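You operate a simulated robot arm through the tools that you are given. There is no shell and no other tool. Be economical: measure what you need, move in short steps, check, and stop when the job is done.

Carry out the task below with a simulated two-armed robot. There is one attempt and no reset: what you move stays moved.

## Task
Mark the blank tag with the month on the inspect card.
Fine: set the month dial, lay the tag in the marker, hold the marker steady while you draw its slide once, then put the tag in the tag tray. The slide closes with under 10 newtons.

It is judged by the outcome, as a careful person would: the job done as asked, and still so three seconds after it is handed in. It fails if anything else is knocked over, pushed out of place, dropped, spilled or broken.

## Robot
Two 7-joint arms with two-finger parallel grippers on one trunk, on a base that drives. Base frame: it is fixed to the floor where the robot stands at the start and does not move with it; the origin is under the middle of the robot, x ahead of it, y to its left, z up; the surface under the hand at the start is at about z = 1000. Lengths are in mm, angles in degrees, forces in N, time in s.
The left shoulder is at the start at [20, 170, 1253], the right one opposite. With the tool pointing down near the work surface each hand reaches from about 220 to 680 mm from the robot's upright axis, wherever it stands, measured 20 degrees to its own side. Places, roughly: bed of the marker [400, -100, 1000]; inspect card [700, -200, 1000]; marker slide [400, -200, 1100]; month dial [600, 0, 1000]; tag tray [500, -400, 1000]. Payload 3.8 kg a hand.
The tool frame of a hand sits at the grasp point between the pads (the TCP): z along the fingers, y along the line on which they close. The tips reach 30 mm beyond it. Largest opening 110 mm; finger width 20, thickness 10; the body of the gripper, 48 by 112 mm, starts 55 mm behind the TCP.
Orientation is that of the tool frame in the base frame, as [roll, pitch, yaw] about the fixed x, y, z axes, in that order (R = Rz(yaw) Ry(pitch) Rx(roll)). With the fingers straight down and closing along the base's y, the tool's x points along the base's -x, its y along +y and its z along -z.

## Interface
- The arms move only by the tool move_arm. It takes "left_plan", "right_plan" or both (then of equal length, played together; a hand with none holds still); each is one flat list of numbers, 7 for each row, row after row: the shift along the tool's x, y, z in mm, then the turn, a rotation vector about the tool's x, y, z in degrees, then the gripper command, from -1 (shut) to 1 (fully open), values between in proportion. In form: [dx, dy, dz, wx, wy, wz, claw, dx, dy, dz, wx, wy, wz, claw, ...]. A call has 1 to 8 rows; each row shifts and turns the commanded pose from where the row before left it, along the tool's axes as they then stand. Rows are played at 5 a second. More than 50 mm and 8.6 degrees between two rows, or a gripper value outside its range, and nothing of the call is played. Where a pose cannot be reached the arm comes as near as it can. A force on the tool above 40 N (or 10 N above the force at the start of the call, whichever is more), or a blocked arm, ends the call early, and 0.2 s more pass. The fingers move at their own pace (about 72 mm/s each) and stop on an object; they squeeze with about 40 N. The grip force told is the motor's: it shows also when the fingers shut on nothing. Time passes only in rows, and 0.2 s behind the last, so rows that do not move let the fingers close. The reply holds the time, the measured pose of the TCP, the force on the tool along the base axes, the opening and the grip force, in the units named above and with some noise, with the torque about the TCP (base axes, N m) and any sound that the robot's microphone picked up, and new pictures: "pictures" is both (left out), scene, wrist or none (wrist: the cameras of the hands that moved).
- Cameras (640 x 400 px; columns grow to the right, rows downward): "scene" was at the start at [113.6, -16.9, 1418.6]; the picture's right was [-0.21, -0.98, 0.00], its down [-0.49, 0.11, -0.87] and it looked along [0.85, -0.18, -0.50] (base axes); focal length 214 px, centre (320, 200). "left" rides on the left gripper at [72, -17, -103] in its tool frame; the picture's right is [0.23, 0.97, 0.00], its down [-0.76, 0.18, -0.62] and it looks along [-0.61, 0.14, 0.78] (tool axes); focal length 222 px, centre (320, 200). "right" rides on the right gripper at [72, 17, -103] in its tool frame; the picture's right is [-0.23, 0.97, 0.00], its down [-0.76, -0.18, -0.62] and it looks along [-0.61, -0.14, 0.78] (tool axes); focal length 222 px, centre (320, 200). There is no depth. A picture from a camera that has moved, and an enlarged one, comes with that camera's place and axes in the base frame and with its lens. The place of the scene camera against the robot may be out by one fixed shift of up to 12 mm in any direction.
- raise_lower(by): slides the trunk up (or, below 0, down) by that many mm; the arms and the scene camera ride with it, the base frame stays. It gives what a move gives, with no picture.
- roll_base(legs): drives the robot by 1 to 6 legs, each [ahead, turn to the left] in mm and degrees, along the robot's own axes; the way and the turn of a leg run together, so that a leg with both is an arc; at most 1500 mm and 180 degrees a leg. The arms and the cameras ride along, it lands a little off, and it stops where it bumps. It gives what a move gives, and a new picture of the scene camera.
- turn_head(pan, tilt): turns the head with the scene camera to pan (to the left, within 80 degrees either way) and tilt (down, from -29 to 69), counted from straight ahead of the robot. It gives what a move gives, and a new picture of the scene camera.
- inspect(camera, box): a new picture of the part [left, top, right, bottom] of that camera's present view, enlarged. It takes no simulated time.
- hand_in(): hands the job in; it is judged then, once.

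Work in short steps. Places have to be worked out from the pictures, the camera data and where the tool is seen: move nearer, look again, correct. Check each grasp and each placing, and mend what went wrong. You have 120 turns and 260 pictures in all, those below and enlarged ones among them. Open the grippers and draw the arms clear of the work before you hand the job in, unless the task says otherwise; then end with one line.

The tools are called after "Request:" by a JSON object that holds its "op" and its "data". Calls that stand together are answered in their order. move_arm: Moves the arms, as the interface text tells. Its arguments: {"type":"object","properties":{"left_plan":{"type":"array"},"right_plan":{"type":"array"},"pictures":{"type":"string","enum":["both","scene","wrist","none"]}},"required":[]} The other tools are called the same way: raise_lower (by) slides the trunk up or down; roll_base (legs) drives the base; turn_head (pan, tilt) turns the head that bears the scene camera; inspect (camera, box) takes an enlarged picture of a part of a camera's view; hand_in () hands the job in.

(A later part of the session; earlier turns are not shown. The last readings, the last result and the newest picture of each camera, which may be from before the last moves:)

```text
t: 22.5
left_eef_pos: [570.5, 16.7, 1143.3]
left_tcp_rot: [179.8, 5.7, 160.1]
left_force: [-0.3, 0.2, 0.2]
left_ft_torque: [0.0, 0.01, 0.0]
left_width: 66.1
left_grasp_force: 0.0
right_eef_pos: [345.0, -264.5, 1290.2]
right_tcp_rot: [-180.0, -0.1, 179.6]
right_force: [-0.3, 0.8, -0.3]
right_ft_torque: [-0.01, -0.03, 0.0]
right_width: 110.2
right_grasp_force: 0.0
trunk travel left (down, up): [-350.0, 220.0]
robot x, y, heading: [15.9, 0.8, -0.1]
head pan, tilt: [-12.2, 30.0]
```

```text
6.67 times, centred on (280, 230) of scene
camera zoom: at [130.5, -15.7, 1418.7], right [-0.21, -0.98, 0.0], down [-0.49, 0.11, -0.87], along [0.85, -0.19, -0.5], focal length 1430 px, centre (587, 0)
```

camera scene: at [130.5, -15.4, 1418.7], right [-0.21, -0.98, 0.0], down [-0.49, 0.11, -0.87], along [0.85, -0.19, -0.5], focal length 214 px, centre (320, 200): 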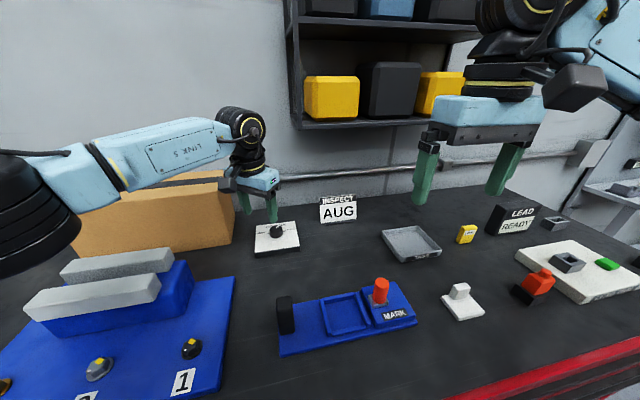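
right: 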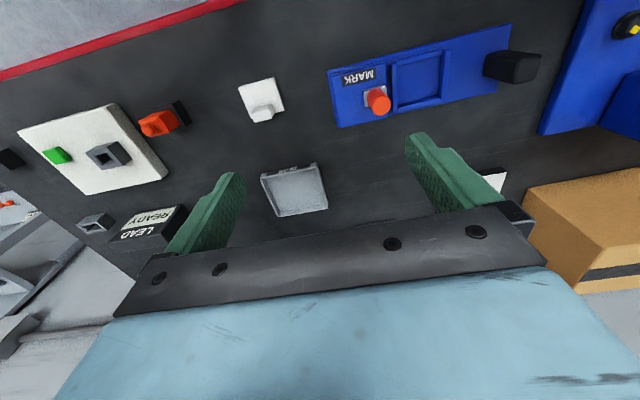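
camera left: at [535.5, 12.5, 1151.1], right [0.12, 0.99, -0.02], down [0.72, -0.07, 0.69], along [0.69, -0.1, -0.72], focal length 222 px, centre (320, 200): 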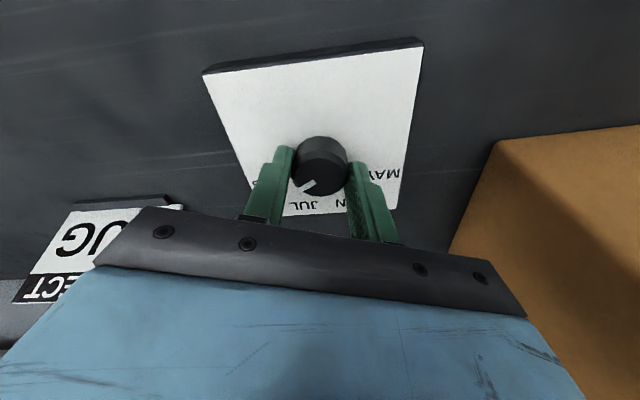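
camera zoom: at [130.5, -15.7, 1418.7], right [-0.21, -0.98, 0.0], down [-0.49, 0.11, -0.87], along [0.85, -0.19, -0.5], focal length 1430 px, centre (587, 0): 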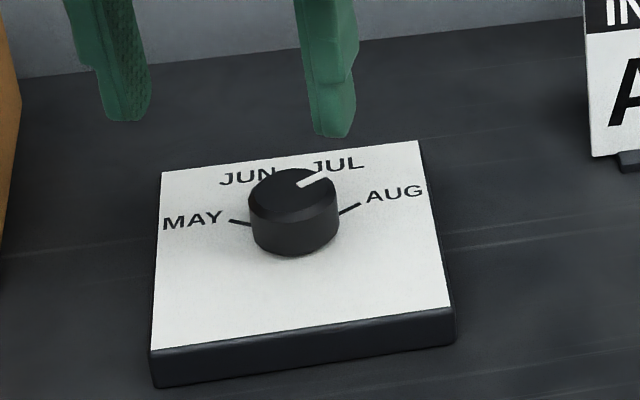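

The pointer is parallel to the AUG tick in the scene view. One more look from the wrist to confirm.

Request:
{"op": "inspect", "data": {"camera": "left", "box": [260, 110, 360, 190]}}

Request:
{"op": "inspect", "data": {"camera": "right", "box": [300, 0, 560, 160]}}

Request:
{"op": "inspect", "data": {"camera": "scene", "box": [265, 260, 425, 360]}}

Request:
{"op": "inspect", "data": {"camera": "scene", "box": [370, 210, 530, 330]}}

```text
5.00 times, centred on (310, 150) of left
camera zoom: at [488.1, 28.0, 1237.7], right [0.12, 0.99, -0.02], down [0.71, -0.07, 0.7], along [0.69, -0.1, -0.72], focal length 1111 px, centre (370, 450)
```

zoom: 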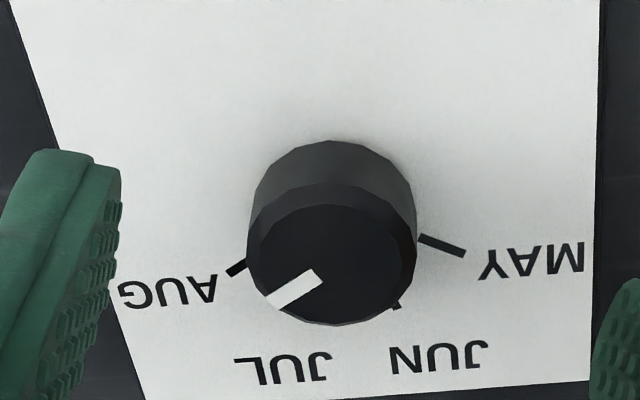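

```text
2.46 times, centred on (430, 80) of right
camera zoom: at [273.2, -246.1, 1393.4], right [0.24, 0.97, 0.0], down [0.76, -0.18, 0.62], along [0.6, -0.15, -0.78], focal length 547 px, centre (49, 495)
```

zoom: 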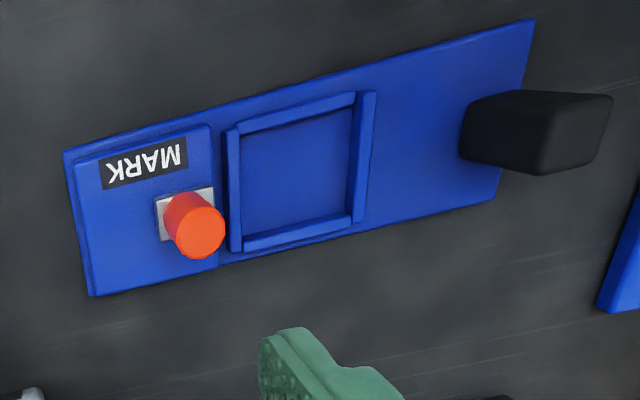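

```text
4.00 times, centred on (345, 310) of scene
camera zoom: at [130.5, -15.7, 1418.7], right [-0.21, -0.98, 0.0], down [-0.49, 0.11, -0.87], along [0.85, -0.19, -0.5], focal length 858 px, centre (220, -240)
```

zoom: 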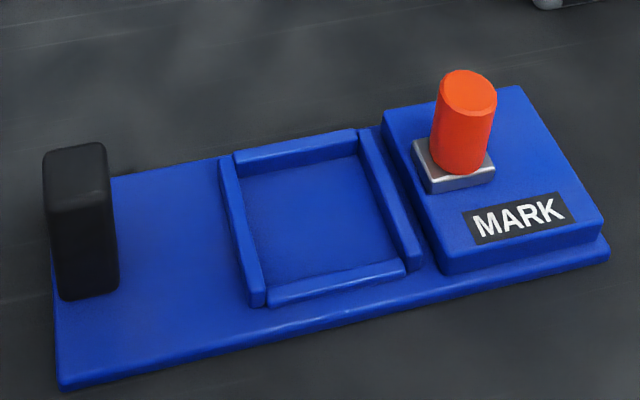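

```text
3.33 times, centred on (450, 270) of scene
camera zoom: at [130.5, -15.7, 1418.7], right [-0.21, -0.98, 0.0], down [-0.49, 0.11, -0.87], along [0.85, -0.19, -0.5], focal length 715 px, centre (-113, -33)
```

zoom: 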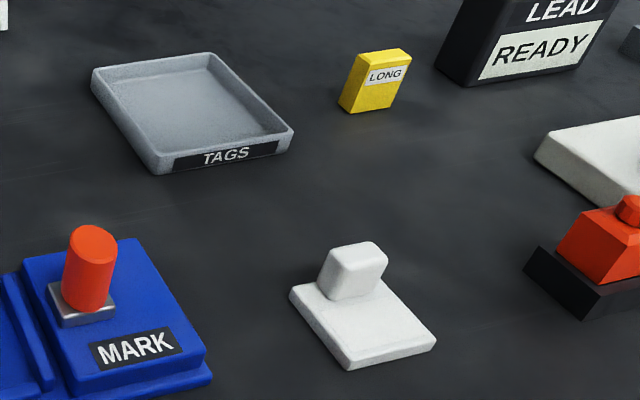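

The dial is on AUG. Estimates so far:

- Marker bed at about (361, -115)
- Black hold post at about (363, -6), standing to about z 1100
- Tag knob at about (347, -357)

I'll bring the left hand back over the marker, tool straight down, and the right hand above the tag.

Request:
{"op": "move_arm", "data": {"left_plan": [0, 0, -12, 0, 5.7, 0, 0.2, 0, 0, -12, 0, 0, -6.7, 0.2, 0, 0, -12, 0, 0, -6.7, 0.2, 0, 0, -12, 0, 0, -6.6, 0.2, 48, -4, 0, 0, 0, 0, 0.2, 48, -4, 0, 0, 0, 0, 0.2, 48, -4, 0, 0, 0, 0, 0.2, 48, -4, 0, 0, 0, 0, 0.2], "right_plan": [0, -12, 17, 0, 0, 0, 0.2, 0, -12, 17, 0, 0, 0, 0.2, 0, -12, 17, 0, 0, 0, 0.2, 0, -12, 17, 0, 0, 0, 0.2, 0, -12, 17, 0, 0, 0, 0.2, 0, -12, 17, 0, 0, 0, 0.2, 0, -12, 17, 0, 0, 0, 0.2, 0, -9, 17, 0, 0, 0, 0.2]}}

Request:
{"op": "inspect", "data": {"camera": "right", "box": [220, 60, 420, 220]}}

```text
t: 24.3
left_eef_pos: [380.0, 0.3, 1191.0]
left_tcp_rot: [179.9, -0.1, -179.7]
left_force: [0.0, 0.7, 1.1]
left_ft_torque: [-0.02, 0.01, -0.01]
left_width: 66.0
left_grasp_force: 0.2
right_eef_pos: [342.3, -359.0, 1154.2]
right_tcp_rot: [-180.0, 0.0, 179.5]
right_force: [-0.7, 0.5, -0.5]
right_ft_torque: [0.04, 0.01, 0.03]
right_width: 65.9
right_grasp_force: 0.1
trunk travel left (down, up): [-350.0, 220.0]
robot x, y, heading: [19.2, 0.0, -0.1]
head pan, tilt: [-12.2, 30.0]
camera scene: at [130.4, -16.4, 1418.7], right [-0.21, -0.98, 0.0], down [-0.49, 0.11, -0.87], along [0.85, -0.19, -0.5], focal length 214 px, centre (320, 200)
camera right: at [271.1, -340.2, 1257.3], right [0.24, 0.97, 0.0], down [0.76, -0.18, 0.62], along [0.61, -0.15, -0.78], focal length 222 px, centre (320, 200)
camera left: at [307.6, -16.3, 1293.0], right [-0.23, 0.97, 0.0], down [0.76, 0.18, 0.62], along [0.61, 0.15, -0.78], focal length 222 px, centre (320, 200)
```

scene: 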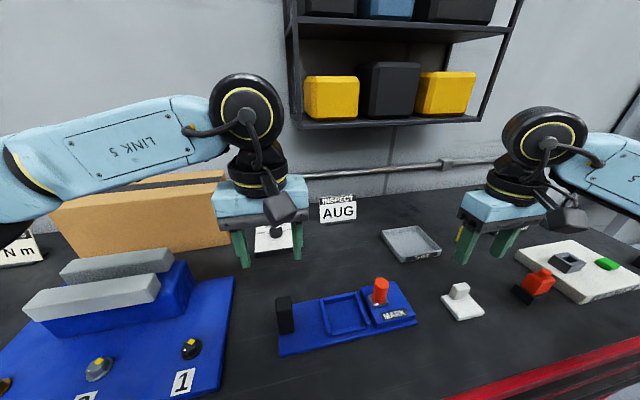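
right: 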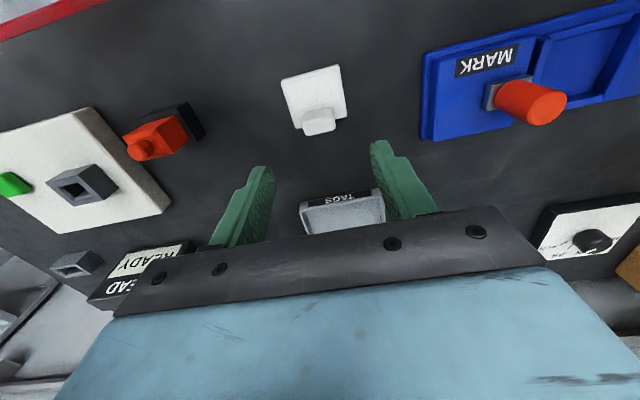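
left: 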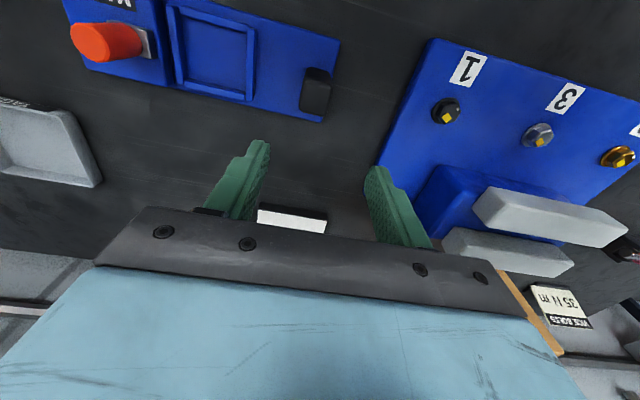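

```text
2.50 times, centred on (320, 140) of right
camera zoom: at [271.1, -340.2, 1257.3], right [0.24, 0.97, 0.0], down [0.76, -0.18, 0.62], along [0.61, -0.15, -0.78], focal length 555 px, centre (320, 350)
```

zoom: 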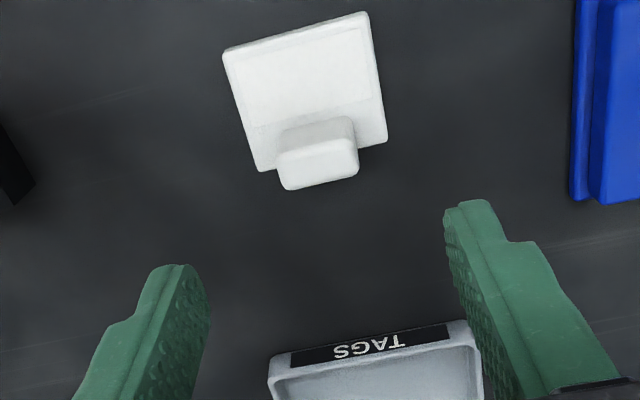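

The tag is axis-aligned, about 57 × 50 mm, centred near (332.5, -361), with its grip block at about (350, -360.5). I'll lower the right hand towards the block and look again.

Request:
{"op": "move_arm", "data": {"right_plan": [-4, -1, 37, 0, 0, 0, 0.2, -2, -0.5, 37, 0, 0, 0, 0.2, 0, 0, 0, 0, 0, 0, 0.2], "pictures": "wrist"}}

Request:
{"op": "inspect", "data": {"camera": "right", "box": [200, 60, 440, 210]}}

Request:
{"op": "inspect", "data": {"camera": "scene", "box": [400, 220, 520, 340]}}

Request:
{"op": "inspect", "data": {"camera": "left", "box": [60, 0, 360, 150]}}

```text
t: 25.1
left_eef_pos: [380.8, 1.5, 1191.0]
left_tcp_rot: [179.9, -0.1, -179.8]
left_force: [0.3, -1.3, -0.5]
left_ft_torque: [-0.01, -0.01, 0.02]
left_width: 66.1
left_grasp_force: 0.0
right_eef_pos: [349.6, -359.5, 1081.7]
right_tcp_rot: [-180.0, -0.1, 179.5]
right_force: [0.0, 0.8, -0.2]
right_ft_torque: [-0.01, -0.01, 0.0]
right_width: 66.1
right_grasp_force: 0.0
trunk travel left (down, up): [-350.0, 220.0]
robot x, y, heading: [14.8, 4.7, -0.1]
head pan, tilt: [-12.2, 30.0]
camera right: at [277.8, -341.3, 1183.7], right [0.24, 0.97, 0.0], down [0.76, -0.18, 0.62], along [0.6, -0.15, -0.78], focal length 222 px, centre (320, 200)
```

right: 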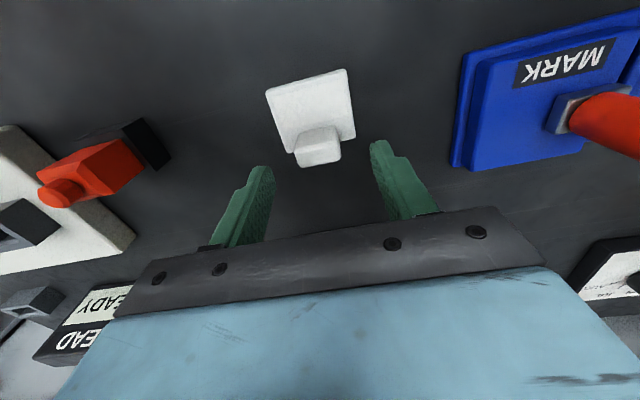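

```text
2.67 times, centred on (320, 135) of right
camera zoom: at [277.8, -341.3, 1183.7], right [0.24, 0.97, 0.0], down [0.76, -0.18, 0.62], along [0.6, -0.15, -0.78], focal length 592 px, centre (320, 373)
```

zoom: 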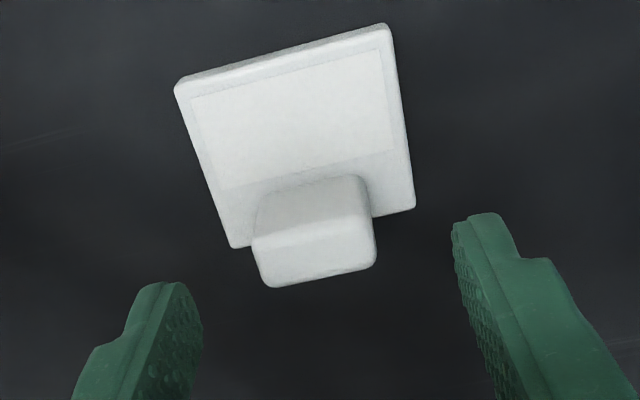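

```text
3.33 times, centred on (460, 280) of scene
camera zoom: at [130.9, -15.8, 1418.6], right [-0.21, -0.98, 0.0], down [-0.49, 0.11, -0.87], along [0.85, -0.19, -0.5], focal length 715 px, centre (-147, -67)
```

zoom: 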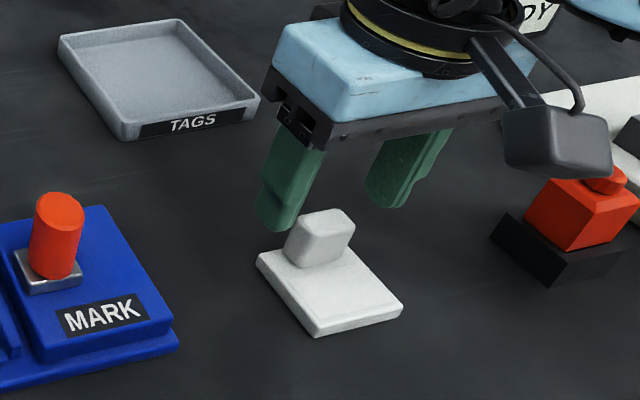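

```text
2.13 times, centred on (210, 75) of left
camera zoom: at [308.7, -16.0, 1292.9], right [-0.23, 0.97, 0.0], down [0.76, 0.18, 0.62], along [0.61, 0.14, -0.78], focal length 474 px, centre (555, 467)
```

zoom: 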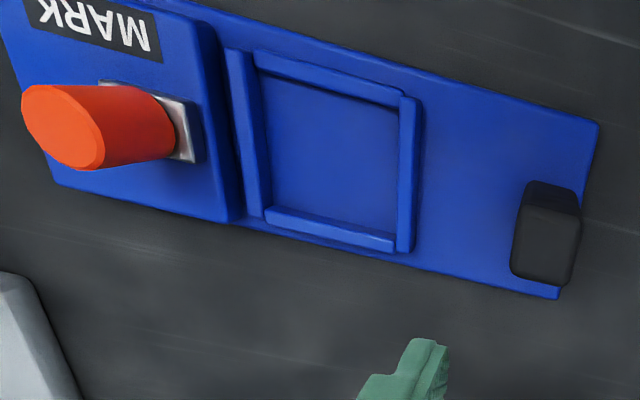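

Before gripping I want to understand how the slide moves, so I'll zoom in on the block's bed side and the handle.

Request:
{"op": "inspect", "data": {"camera": "left", "box": [60, 0, 200, 120]}}

Request:
{"op": "inspect", "data": {"camera": "scene", "box": [355, 265, 425, 335]}}

Request:
{"op": "inspect", "data": {"camera": "right", "box": [440, 0, 640, 180]}}

```text
3.33 times, centred on (130, 60) of left
camera zoom: at [308.7, -16.0, 1292.9], right [-0.23, 0.97, 0.0], down [0.76, 0.18, 0.62], along [0.61, 0.14, -0.78], focal length 740 px, centre (953, 667)
```

zoom: 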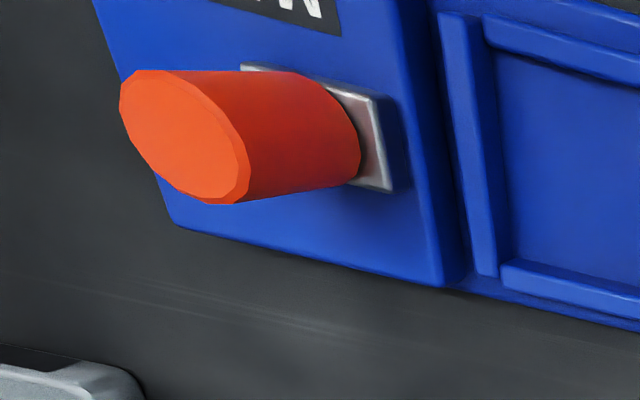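

```text
5.71 times, centred on (390, 300) of scene
camera zoom: at [130.9, -15.8, 1418.6], right [-0.21, -0.98, 0.0], down [-0.49, 0.11, -0.87], along [0.85, -0.19, -0.5], focal length 1226 px, centre (-80, -371)
```

zoom: 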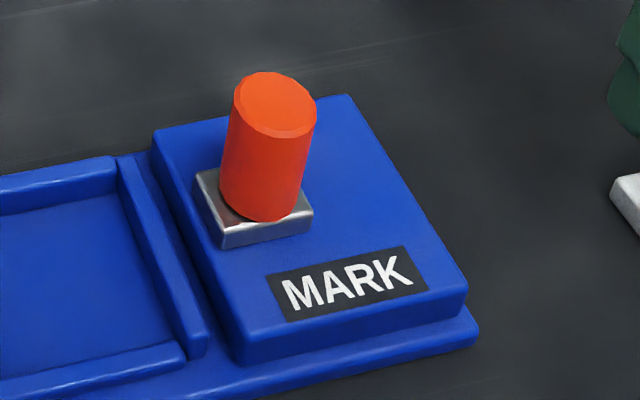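

```text
2.22 times, centred on (540, 90) of right
camera zoom: at [277.8, -341.3, 1183.7], right [0.24, 0.97, 0.0], down [0.76, -0.18, 0.62], along [0.6, -0.15, -0.78], focal length 494 px, centre (-169, 444)
```

zoom: 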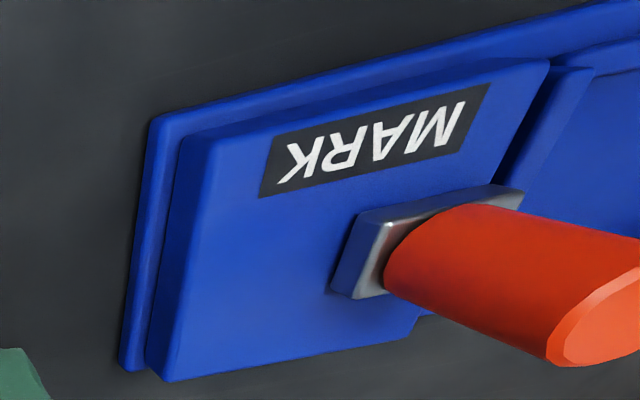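

The slide is the small metal carriage with the red handle on top of the block. It will travel left (+y) over the bed, beside the tag's grip block, so the tag keeps its present orientation. Next I'll grip the tag block with the right hand, and turn the left wrist in the air towards closing along x for the black post.

Request:
{"op": "move_arm", "data": {"right_plan": [0, -1, 10, 0, 0, 0, 0.2, 0, 0, 10, 0, 0, 0, 0.2, 0, 0, 10, 0, 0, 0, 0.2, 0, 0, 8, 0, 0, 0, 0.2, 0, 0, 0, 0, 0, 0, -0.1, 0, 0, 0, 0, 0, 0, -1, 0, 0, 0, 0, 0, 0, -1, 0, 0, 0, 0, 0, 0, -1], "left_plan": [0, 0, 0, 0, 0, 8.2, 0.2, 0, 0, 0, 0, 0, 8.2, 0.2, 0, 0, 0, 0, 0, 8.2, 0.2, 0, 0, 0, 0, 0, 8.2, 0.2, 0, 0, 0, 0, 0, 8.2, 0.2, 0, 0, 0, 0, 0, 8.2, 0.2, 0, 0, 0, 0, 0, 8.2, 0.2, 0, 0, 0, 0, 0, 8.2, 0.2]}}

```text
t: 26.9
left_eef_pos: [378.6, -1.3, 1190.5]
left_tcp_rot: [179.9, -0.2, 114.3]
left_force: [0.1, 0.4, -0.8]
left_ft_torque: [-0.01, -0.01, 0.01]
left_width: 66.1
left_grasp_force: 0.2
right_eef_pos: [349.0, -360.7, 1041.1]
right_tcp_rot: [-180.0, -0.1, 179.5]
right_force: [0.0, 0.6, 0.1]
right_ft_torque: [0.01, 0.01, -0.02]
right_width: 31.1
right_grasp_force: 40.6
trunk travel left (down, up): [-350.0, 220.0]
robot x, y, heading: [19.0, 2.3, -0.3]
head pan, tilt: [-12.2, 30.0]
camera scene: at [131.0, -15.9, 1418.6], right [-0.21, -0.98, 0.0], down [-0.49, 0.11, -0.87], along [0.85, -0.19, -0.5], focal length 214 px, centre (320, 200)
camera right: at [278.7, -342.7, 1145.3], right [0.24, 0.97, 0.0], down [0.76, -0.18, 0.62], along [0.6, -0.15, -0.78], focal length 222 px, centre (320, 200)
camera left: at [334.7, 58.3, 1292.3], right [0.79, 0.61, 0.0], down [0.48, -0.62, 0.62], along [0.38, -0.49, -0.78], focal length 222 px, centre (320, 200)
```

scene: 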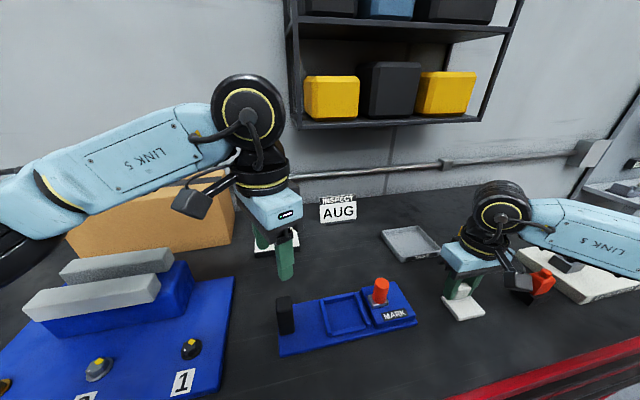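
right: 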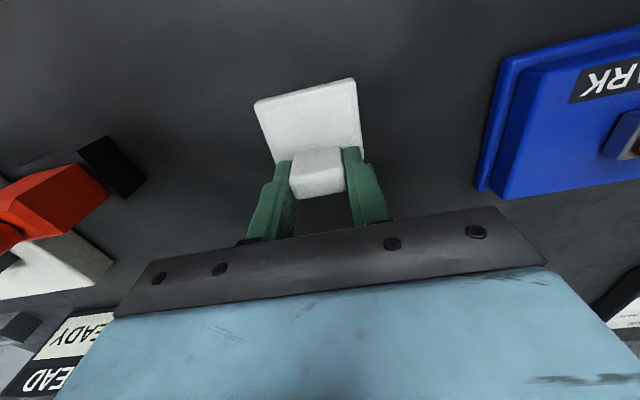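
left: 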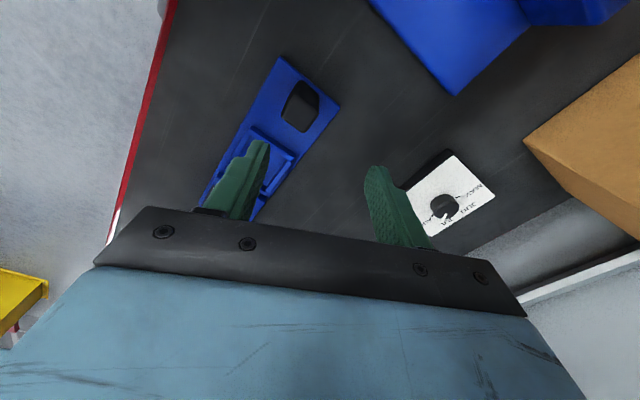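

The tag block is gripped at 31 mm. I'll lift the tag straight up, finish turning the left wrist to yaw 90° and move that hand aside a little.

Request:
{"op": "move_arm", "data": {"right_plan": [0, 0, -15, 0, 0, 0, -1, 0, 0, -25, 0, 0, 0, -1, 0, 0, -40, 0, 0, 0, -1, 0, 0, -40, 0, 0, 0, -1, 0, 0, -30, 0, 0, 0, -1], "left_plan": [0, 0, 0, 0, 0, 8.1, 0.2, 0, 0, 0, 0, 0, 8.1, 0.2, 0, 0, 0, 0, 0, 8.1, 0.2, 35, -8, 0, 0, 0, 0, 0.2, 35, -8, 0, 0, 0, 0, 0.2]}}

```text
t: 28.1
left_eef_pos: [355.2, 68.3, 1190.9]
left_tcp_rot: [180.0, 0.0, 95.7]
left_force: [0.8, 0.2, -0.6]
left_ft_torque: [0.01, -0.01, 0.02]
left_width: 65.9
left_grasp_force: 0.1
left hand out of reach, approached as far as the arm can: row 3
right_eef_pos: [349.5, -360.2, 1191.1]
right_tcp_rot: [-180.0, -0.2, 179.5]
right_force: [-0.3, 0.3, -0.2]
right_ft_torque: [0.01, 0.0, -0.03]
right_width: 31.4
right_grasp_force: 40.0
trunk travel left (down, up): [-350.0, 220.0]
robot x, y, heading: [21.3, -1.8, -0.1]
head pan, tilt: [-12.2, 30.0]
camera scene: at [130.4, -15.0, 1418.7], right [-0.21, -0.98, 0.0], down [-0.49, 0.11, -0.87], along [0.85, -0.19, -0.5], focal length 214 px, centre (320, 200)
camera right: at [277.4, -342.4, 1294.0], right [0.24, 0.97, 0.0], down [0.76, -0.18, 0.62], along [0.6, -0.15, -0.78], focal length 222 px, centre (320, 200)
camera left: at [331.7, 138.9, 1292.6], right [0.95, 0.32, 0.0], down [0.25, -0.74, 0.62], along [0.2, -0.59, -0.78], focal length 222 px, centre (320, 200)
```

scene: 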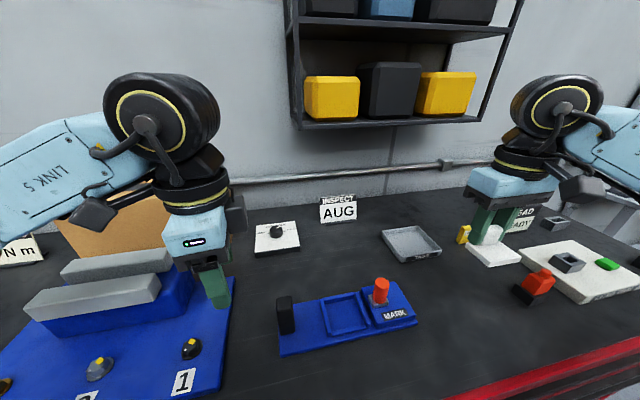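
right: 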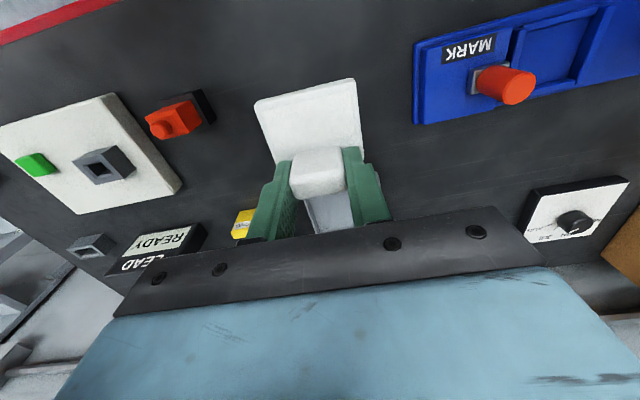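
left: 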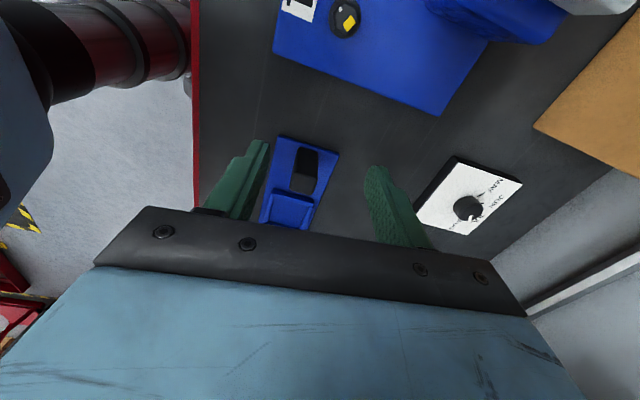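

The tag hangs level. I'll carry it across above the marker at this height, clear of the red handle.

Request:
{"op": "move_arm", "data": {"right_plan": [-5, 41, 0, 0, 0, 0, -1, -5, 41, 0, 0, 0, 0, -1, -5, 41, 0, 0, 0, 0, -1, -5, 41, 0, 0, 0, 0, -1, -5, 41, 0, 0, 0, 0, -1, -4, 40, 0, 0, 0, 0, -1, 0, 0, 0, 0, 0, 0, -1]}}

Request:
{"op": "inspect", "data": {"camera": "right", "box": [200, 0, 520, 220]}}

Request:
{"op": "inspect", "data": {"camera": "scene", "box": [265, 220, 425, 360]}}

```text
t: 29.7
left_eef_pos: [356.4, 67.3, 1191.0]
left_tcp_rot: [-180.0, -0.1, 95.7]
left_force: [-0.8, -0.3, -0.1]
left_ft_torque: [0.02, -0.02, 0.01]
left_width: 65.9
left_grasp_force: 0.0
right_eef_pos: [381.9, -114.2, 1193.7]
right_tcp_rot: [-180.0, -0.1, 179.5]
right_force: [0.3, -0.8, 0.0]
right_ft_torque: [0.01, 0.0, -0.02]
right_width: 31.1
right_grasp_force: 39.7
trunk travel left (down, up): [-350.0, 220.0]
robot x, y, heading: [18.0, -1.4, -0.3]
head pan, tilt: [-12.2, 30.0]
camera scene: at [130.7, -16.8, 1418.6], right [-0.21, -0.98, 0.0], down [-0.49, 0.11, -0.87], along [0.85, -0.19, -0.5], focal length 214 px, centre (320, 200)
camera right: at [310.2, -95.9, 1296.3], right [0.24, 0.97, 0.0], down [0.76, -0.19, 0.62], along [0.6, -0.15, -0.78], focal length 222 px, centre (320, 200)
```

scene: 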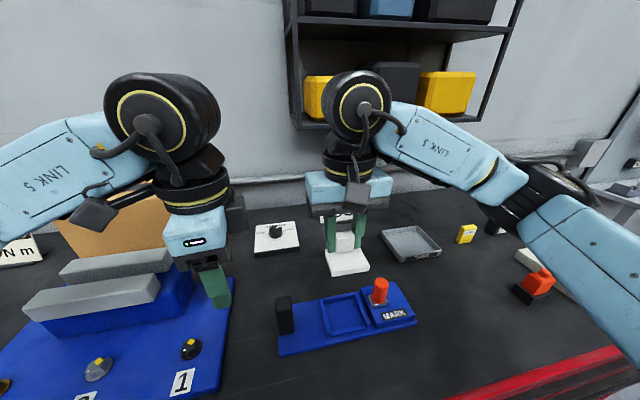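
right: 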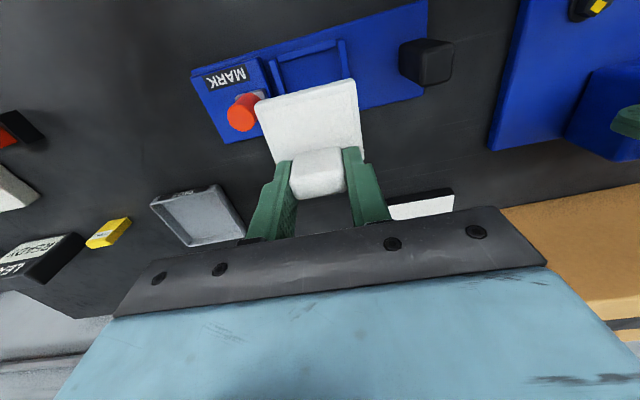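

```text
1.82 times, centred on (360, 110) of right
camera zoom: at [310.2, -95.9, 1296.3], right [0.24, 0.97, 0.0], down [0.76, -0.19, 0.62], along [0.6, -0.15, -0.78], focal length 404 px, centre (247, 364)
```

zoom: 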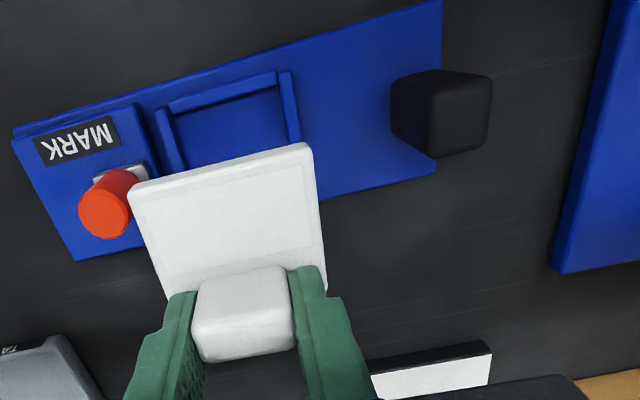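

```text
2.86 times, centred on (345, 290) of scene
camera zoom: at [130.7, -16.8, 1418.6], right [-0.21, -0.98, 0.0], down [-0.49, 0.11, -0.87], along [0.85, -0.19, -0.5], focal length 613 px, centre (249, -57)
```

zoom: 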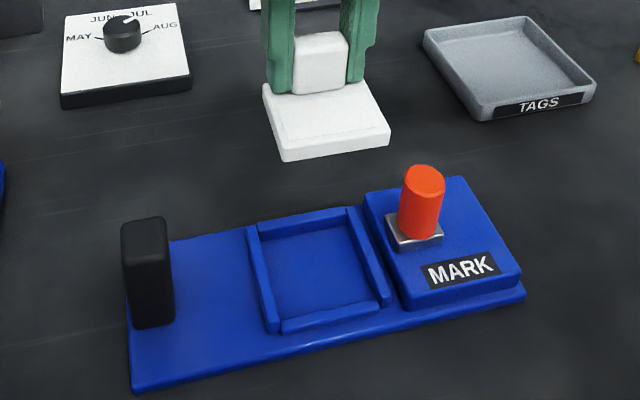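

The tag is centred in x and about 2 mm too far left. The handle's top is near z 1083, clear of the gripper body, so I'll correct and descend part of the way.

Request:
{"op": "move_arm", "data": {"right_plan": [0, -2, 35, 0, 0, 0, -1, 0, 0, 35, 0, 0, 0, -1, 0, 0, 35, 0, 0, 0, -1, 0, 0, 0, 0, 0, 0, -1]}}

Request:
{"op": "inspect", "data": {"camera": "right", "box": [200, 20, 440, 220]}}

Request:
{"op": "inspect", "data": {"camera": "scene", "box": [285, 240, 405, 360]}}

Request:
{"op": "inspect", "data": {"camera": "left", "box": [220, 100, 420, 260]}}

```text
t: 30.7
left_eef_pos: [356.3, 67.7, 1189.6]
left_tcp_rot: [-179.9, -0.1, 95.6]
left_force: [0.0, -1.0, -0.5]
left_ft_torque: [0.03, -0.01, 0.06]
left_width: 66.2
left_grasp_force: 0.1
right_eef_pos: [379.5, -115.7, 1088.6]
right_tcp_rot: [-180.0, -0.1, 179.5]
right_force: [0.9, -0.4, -0.8]
right_ft_torque: [0.0, 0.0, 0.02]
right_width: 31.0
right_grasp_force: 40.5
trunk travel left (down, up): [-350.0, 220.0]
robot x, y, heading: [19.1, 0.6, -0.1]
head pan, tilt: [-12.2, 30.0]
camera scene: at [130.9, -15.6, 1418.6], right [-0.21, -0.98, 0.0], down [-0.49, 0.11, -0.87], along [0.85, -0.19, -0.5], focal length 214 px, centre (320, 200)
camera right: at [308.5, -98.3, 1191.0], right [0.24, 0.97, 0.0], down [0.76, -0.18, 0.62], along [0.6, -0.15, -0.78], focal length 222 px, centre (320, 200)
```

scene: 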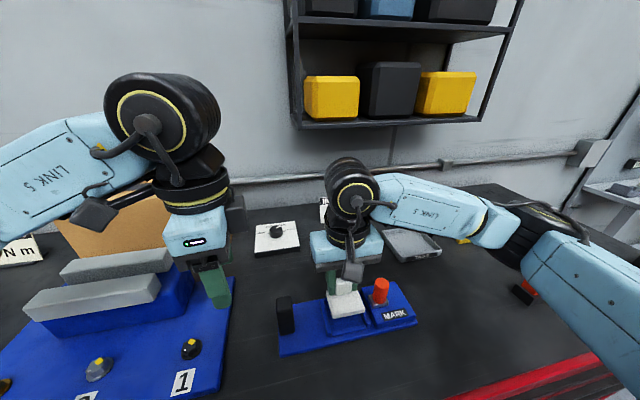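
right: 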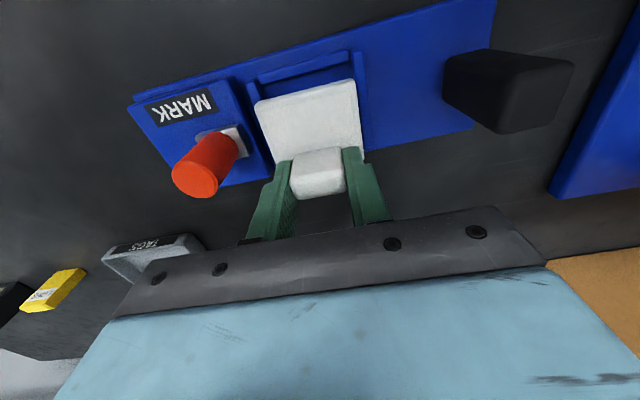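

```text
2.00 times, centred on (320, 120) of right
camera zoom: at [308.5, -98.3, 1191.0], right [0.24, 0.97, 0.0], down [0.76, -0.18, 0.62], along [0.6, -0.15, -0.78], focal length 444 px, centre (320, 360)
```

zoom: 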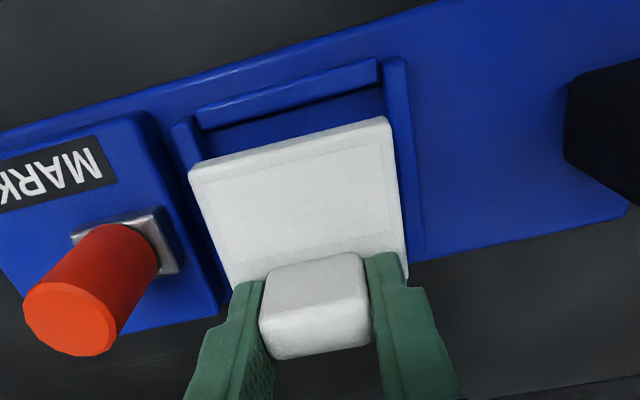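

```text
3.33 times, centred on (345, 300) of scene
camera zoom: at [130.9, -15.6, 1418.6], right [-0.21, -0.98, 0.0], down [-0.49, 0.11, -0.87], along [0.85, -0.19, -0.5], focal length 715 px, centre (237, -133)
```

zoom: 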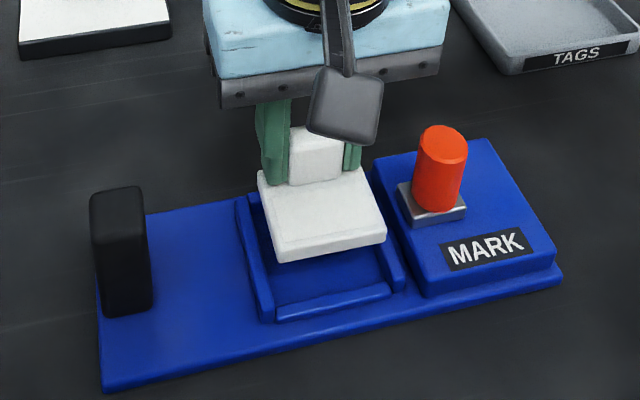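

```text
2.50 times, centred on (320, 180) of left
camera zoom: at [332.4, 138.0, 1292.5], right [0.95, 0.32, 0.0], down [0.25, -0.74, 0.62], along [0.2, -0.59, -0.78], focal length 555 px, centre (320, 250)
```

zoom: 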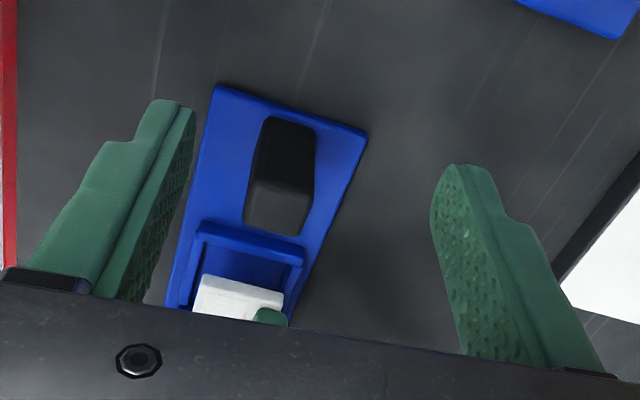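

The tag sits centred over the bed with about 4 mm of play on each side. I'll lower it gently until it touches.

Request:
{"op": "move_arm", "data": {"right_plan": [-1, 0, 12, 0, 0, 0, -1, 0, 0, 12, 0, 0, 0, -1, 0, 0, 8, 0, 0, 0, -1, 0, 0, 4, 0, 0, 0, -1, 0, 0, 0, 0, 0, 0, -1], "pictures": "wrist"}}

Request:
{"op": "inspect", "data": {"camera": "right", "box": [200, 20, 440, 220]}}

```text
t: 31.9
left_eef_pos: [353.8, 67.4, 1191.8]
left_tcp_rot: [180.0, -0.2, 95.6]
left_force: [0.5, 0.0, 0.4]
left_ft_torque: [-0.01, 0.01, 0.0]
left_width: 66.2
left_grasp_force: 0.1
right_eef_pos: [382.0, -117.9, 1054.0]
right_tcp_rot: [179.9, 0.2, 179.5]
right_force: [-0.4, -3.4, 30.8]
right_ft_torque: [-0.31, 0.93, 0.03]
right_width: 31.0
right_grasp_force: 39.5
trunk travel left (down, up): [-350.0, 220.0]
robot x, y, heading: [13.5, 2.7, -0.5]
head pan, tilt: [-12.2, 30.0]
camera right: at [309.4, -99.3, 1156.8], right [0.24, 0.97, 0.0], down [0.76, -0.19, 0.63], along [0.61, -0.15, -0.78], focal length 222 px, centre (320, 200)
```

right: 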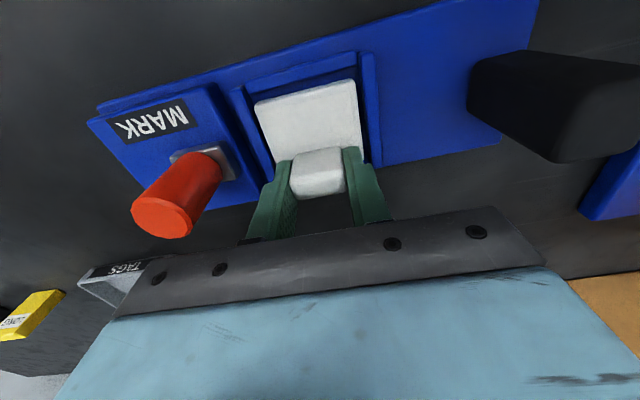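

```text
2.00 times, centred on (320, 120) of right
camera zoom: at [309.4, -99.3, 1156.8], right [0.24, 0.97, 0.0], down [0.76, -0.19, 0.63], along [0.61, -0.15, -0.78], focal length 444 px, centre (320, 360)
```

zoom: 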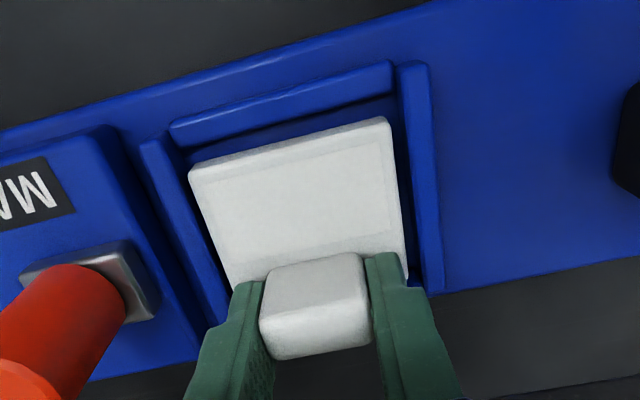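

There's 31 N of contact at z≈1054. I'll relieve most of it and check whether the tag lies on the bed floor or on the far rim.

Request:
{"op": "move_arm", "data": {"right_plan": [0, 0, -1.5, 0, 0, 0, -1, 0, 0, 0, 0, 0, 0, -1], "pictures": "none"}}

Request:
{"op": "inspect", "data": {"camera": "scene", "box": [305, 270, 395, 360]}}

Request:
{"op": "inspect", "data": {"camera": "left", "box": [260, 130, 360, 220]}}

```text
t: 32.5
left_eef_pos: [354.4, 68.5, 1191.3]
left_tcp_rot: [-180.0, -0.1, 95.6]
left_force: [0.9, -0.1, -0.8]
left_ft_torque: [-0.01, 0.0, -0.03]
left_width: 66.1
left_grasp_force: 0.0
right_eef_pos: [380.4, -116.9, 1053.3]
right_tcp_rot: [-179.9, 0.1, 179.5]
right_force: [2.1, -2.8, 26.5]
right_ft_torque: [-0.19, -0.11, 0.11]
right_width: 31.0
right_grasp_force: 39.9
trunk travel left (down, up): [-350.0, 220.0]
robot x, y, heading: [18.5, -1.2, -0.2]
head pan, tilt: [-12.2, 30.0]
```

```text
4.44 times, centred on (350, 315) of scene
camera zoom: at [129.7, -15.9, 1418.8], right [-0.21, -0.98, 0.0], down [-0.49, 0.11, -0.87], along [0.85, -0.19, -0.5], focal length 953 px, centre (187, -311)
```

zoom: 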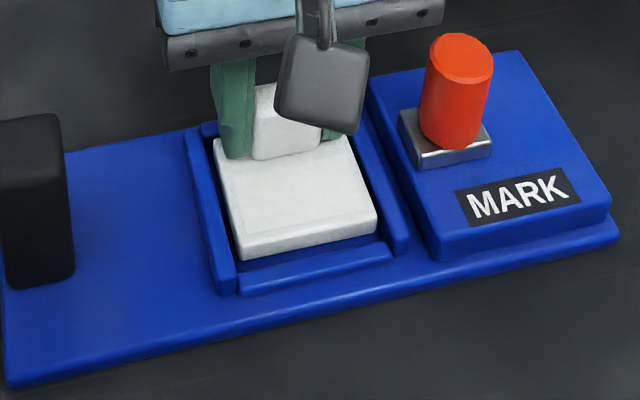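

```text
4.44 times, centred on (310, 175) of left
camera zoom: at [331.3, 137.8, 1292.9], right [0.95, 0.32, 0.0], down [0.25, -0.74, 0.62], along [0.2, -0.59, -0.78], focal length 987 px, centre (364, 311)
```

zoom: 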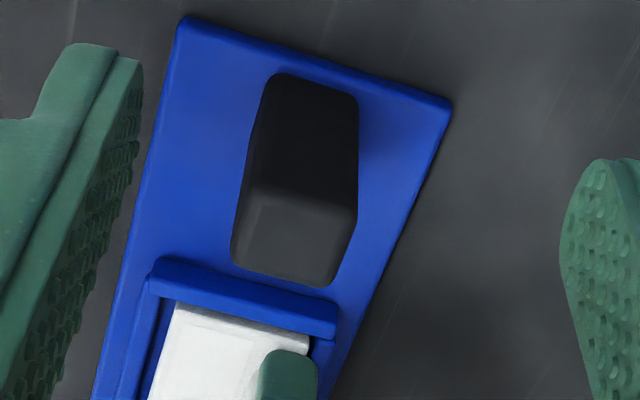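

The left view shows the tag inside all four rims, so it's on the floor. I'll ease the force a bit more, open partway and lift off straight.

Request:
{"op": "move_arm", "data": {"right_plan": [0, 0, -1.5, 0, 0, 0, -1, 0, 0, 0, 0, 0, 0, -1, 0, 0, 0, 0, 0, 0, -0.2, 0, 0, 0, 0, 0, 0, -0.2], "pictures": "wrist"}}

Request:
{"op": "inspect", "data": {"camera": "scene", "box": [305, 270, 395, 360]}}

```text
t: 33.5
left_eef_pos: [355.3, 68.5, 1190.8]
left_tcp_rot: [180.0, 0.1, 95.7]
left_force: [0.2, 0.8, 0.6]
left_ft_torque: [0.01, 0.02, 0.02]
left_width: 66.1
left_grasp_force: 0.1
right_eef_pos: [381.1, -116.1, 1053.9]
right_tcp_rot: [-179.9, -0.1, 179.6]
right_force: [-1.4, 6.1, 13.3]
right_ft_torque: [-0.11, -0.11, 0.06]
right_width: 40.9
right_grasp_force: 0.1
trunk travel left (down, up): [-350.0, 220.0]
robot x, y, heading: [17.0, -0.2, -0.4]
head pan, tilt: [-12.2, 30.0]
camera right: at [309.7, -97.6, 1157.3], right [0.23, 0.97, 0.0], down [0.76, -0.18, 0.62], along [0.6, -0.15, -0.78], focal length 222 px, centre (320, 200)
```

right: 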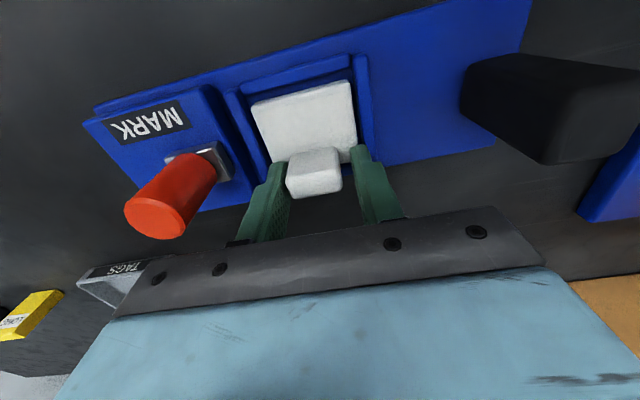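

```text
4.44 times, centred on (350, 315) of scene
camera zoom: at [130.0, -14.4, 1418.7], right [-0.21, -0.98, 0.0], down [-0.49, 0.11, -0.87], along [0.85, -0.19, -0.5], focal length 953 px, centre (187, -311)
```

zoom: 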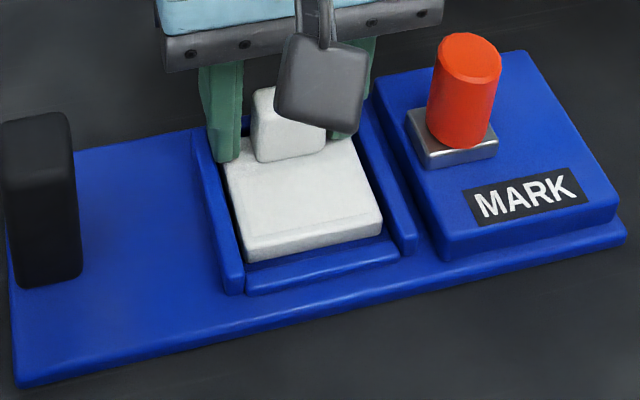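

The tag has settled into the bed. I'll lift the right hand straight off.

Request:
{"op": "move_arm", "data": {"right_plan": [0, 0, -4, 0, 0, 0, -0.2, 0, 0, -15, 0, 0, 0, -0.2, 0, 0, -40, 0, 0, 0, -0.2, 0, 0, -40, 0, 0, 0, -0.2, 0, -20, -20, 0, 0, 0, -0.2, 0, -40, 0, 0, 0, 0, -0.2]}}

Request:
{"op": "inspect", "data": {"camera": "right", "box": [250, 20, 510, 180]}}

Request:
{"op": "inspect", "data": {"camera": "scene", "box": [305, 270, 395, 360]}}

```text
t: 34.9
left_eef_pos: [355.7, 67.7, 1190.3]
left_tcp_rot: [-180.0, -0.1, 95.8]
left_force: [0.1, 0.1, 0.5]
left_ft_torque: [0.04, 0.01, -0.01]
left_width: 65.9
left_grasp_force: 0.1
right_eef_pos: [379.7, -177.2, 1173.2]
right_tcp_rot: [179.9, -0.2, 179.4]
right_force: [-0.2, -1.2, -0.4]
right_ft_torque: [0.0, -0.05, -0.01]
right_width: 43.9
right_grasp_force: 0.0
trunk travel left (down, up): [-350.0, 220.0]
robot x, y, heading: [19.6, -1.7, -0.2]
head pan, tilt: [-12.2, 30.0]
camera scene: at [130.6, -17.3, 1418.6], right [-0.21, -0.98, 0.0], down [-0.49, 0.11, -0.87], along [0.85, -0.19, -0.5], focal length 214 px, centre (320, 200)
camera right: at [308.7, -160.2, 1276.8], right [0.24, 0.97, 0.0], down [0.76, -0.18, 0.62], along [0.6, -0.15, -0.78], focal length 222 px, centre (320, 200)
```

scene: 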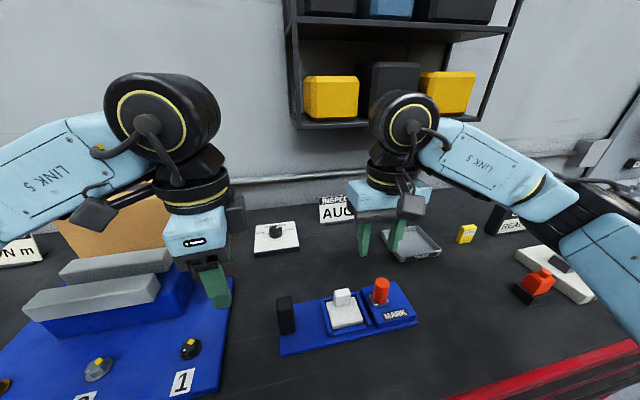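
right: 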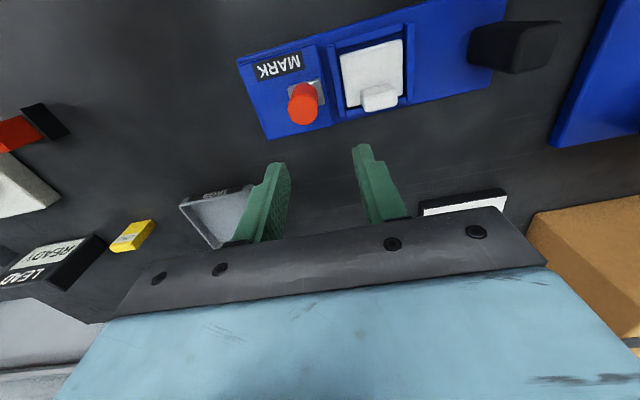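

```text
2.46 times, centred on (380, 100) of right
camera zoom: at [308.7, -160.2, 1276.8], right [0.24, 0.97, 0.0], down [0.76, -0.18, 0.62], along [0.6, -0.15, -0.78], focal length 547 px, centre (172, 446)
```

zoom: 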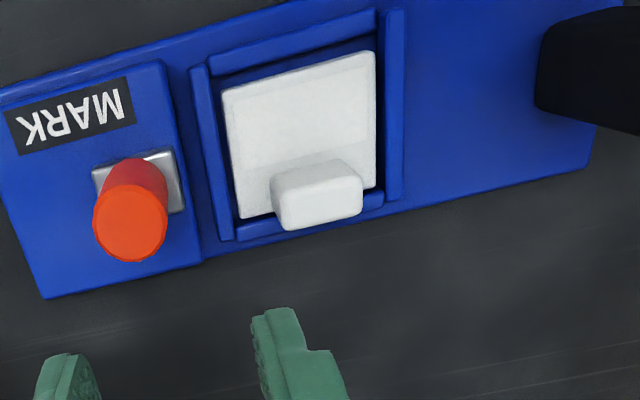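

```text
4.44 times, centred on (350, 315) of scene
camera zoom: at [130.6, -17.3, 1418.6], right [-0.21, -0.98, 0.0], down [-0.49, 0.11, -0.87], along [0.85, -0.19, -0.5], focal length 953 px, centre (187, -311)
```

zoom: 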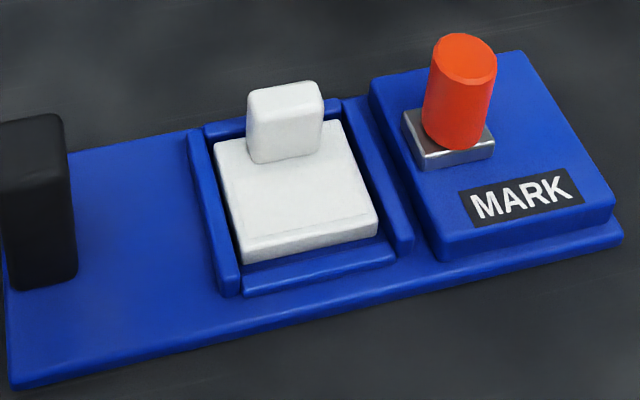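

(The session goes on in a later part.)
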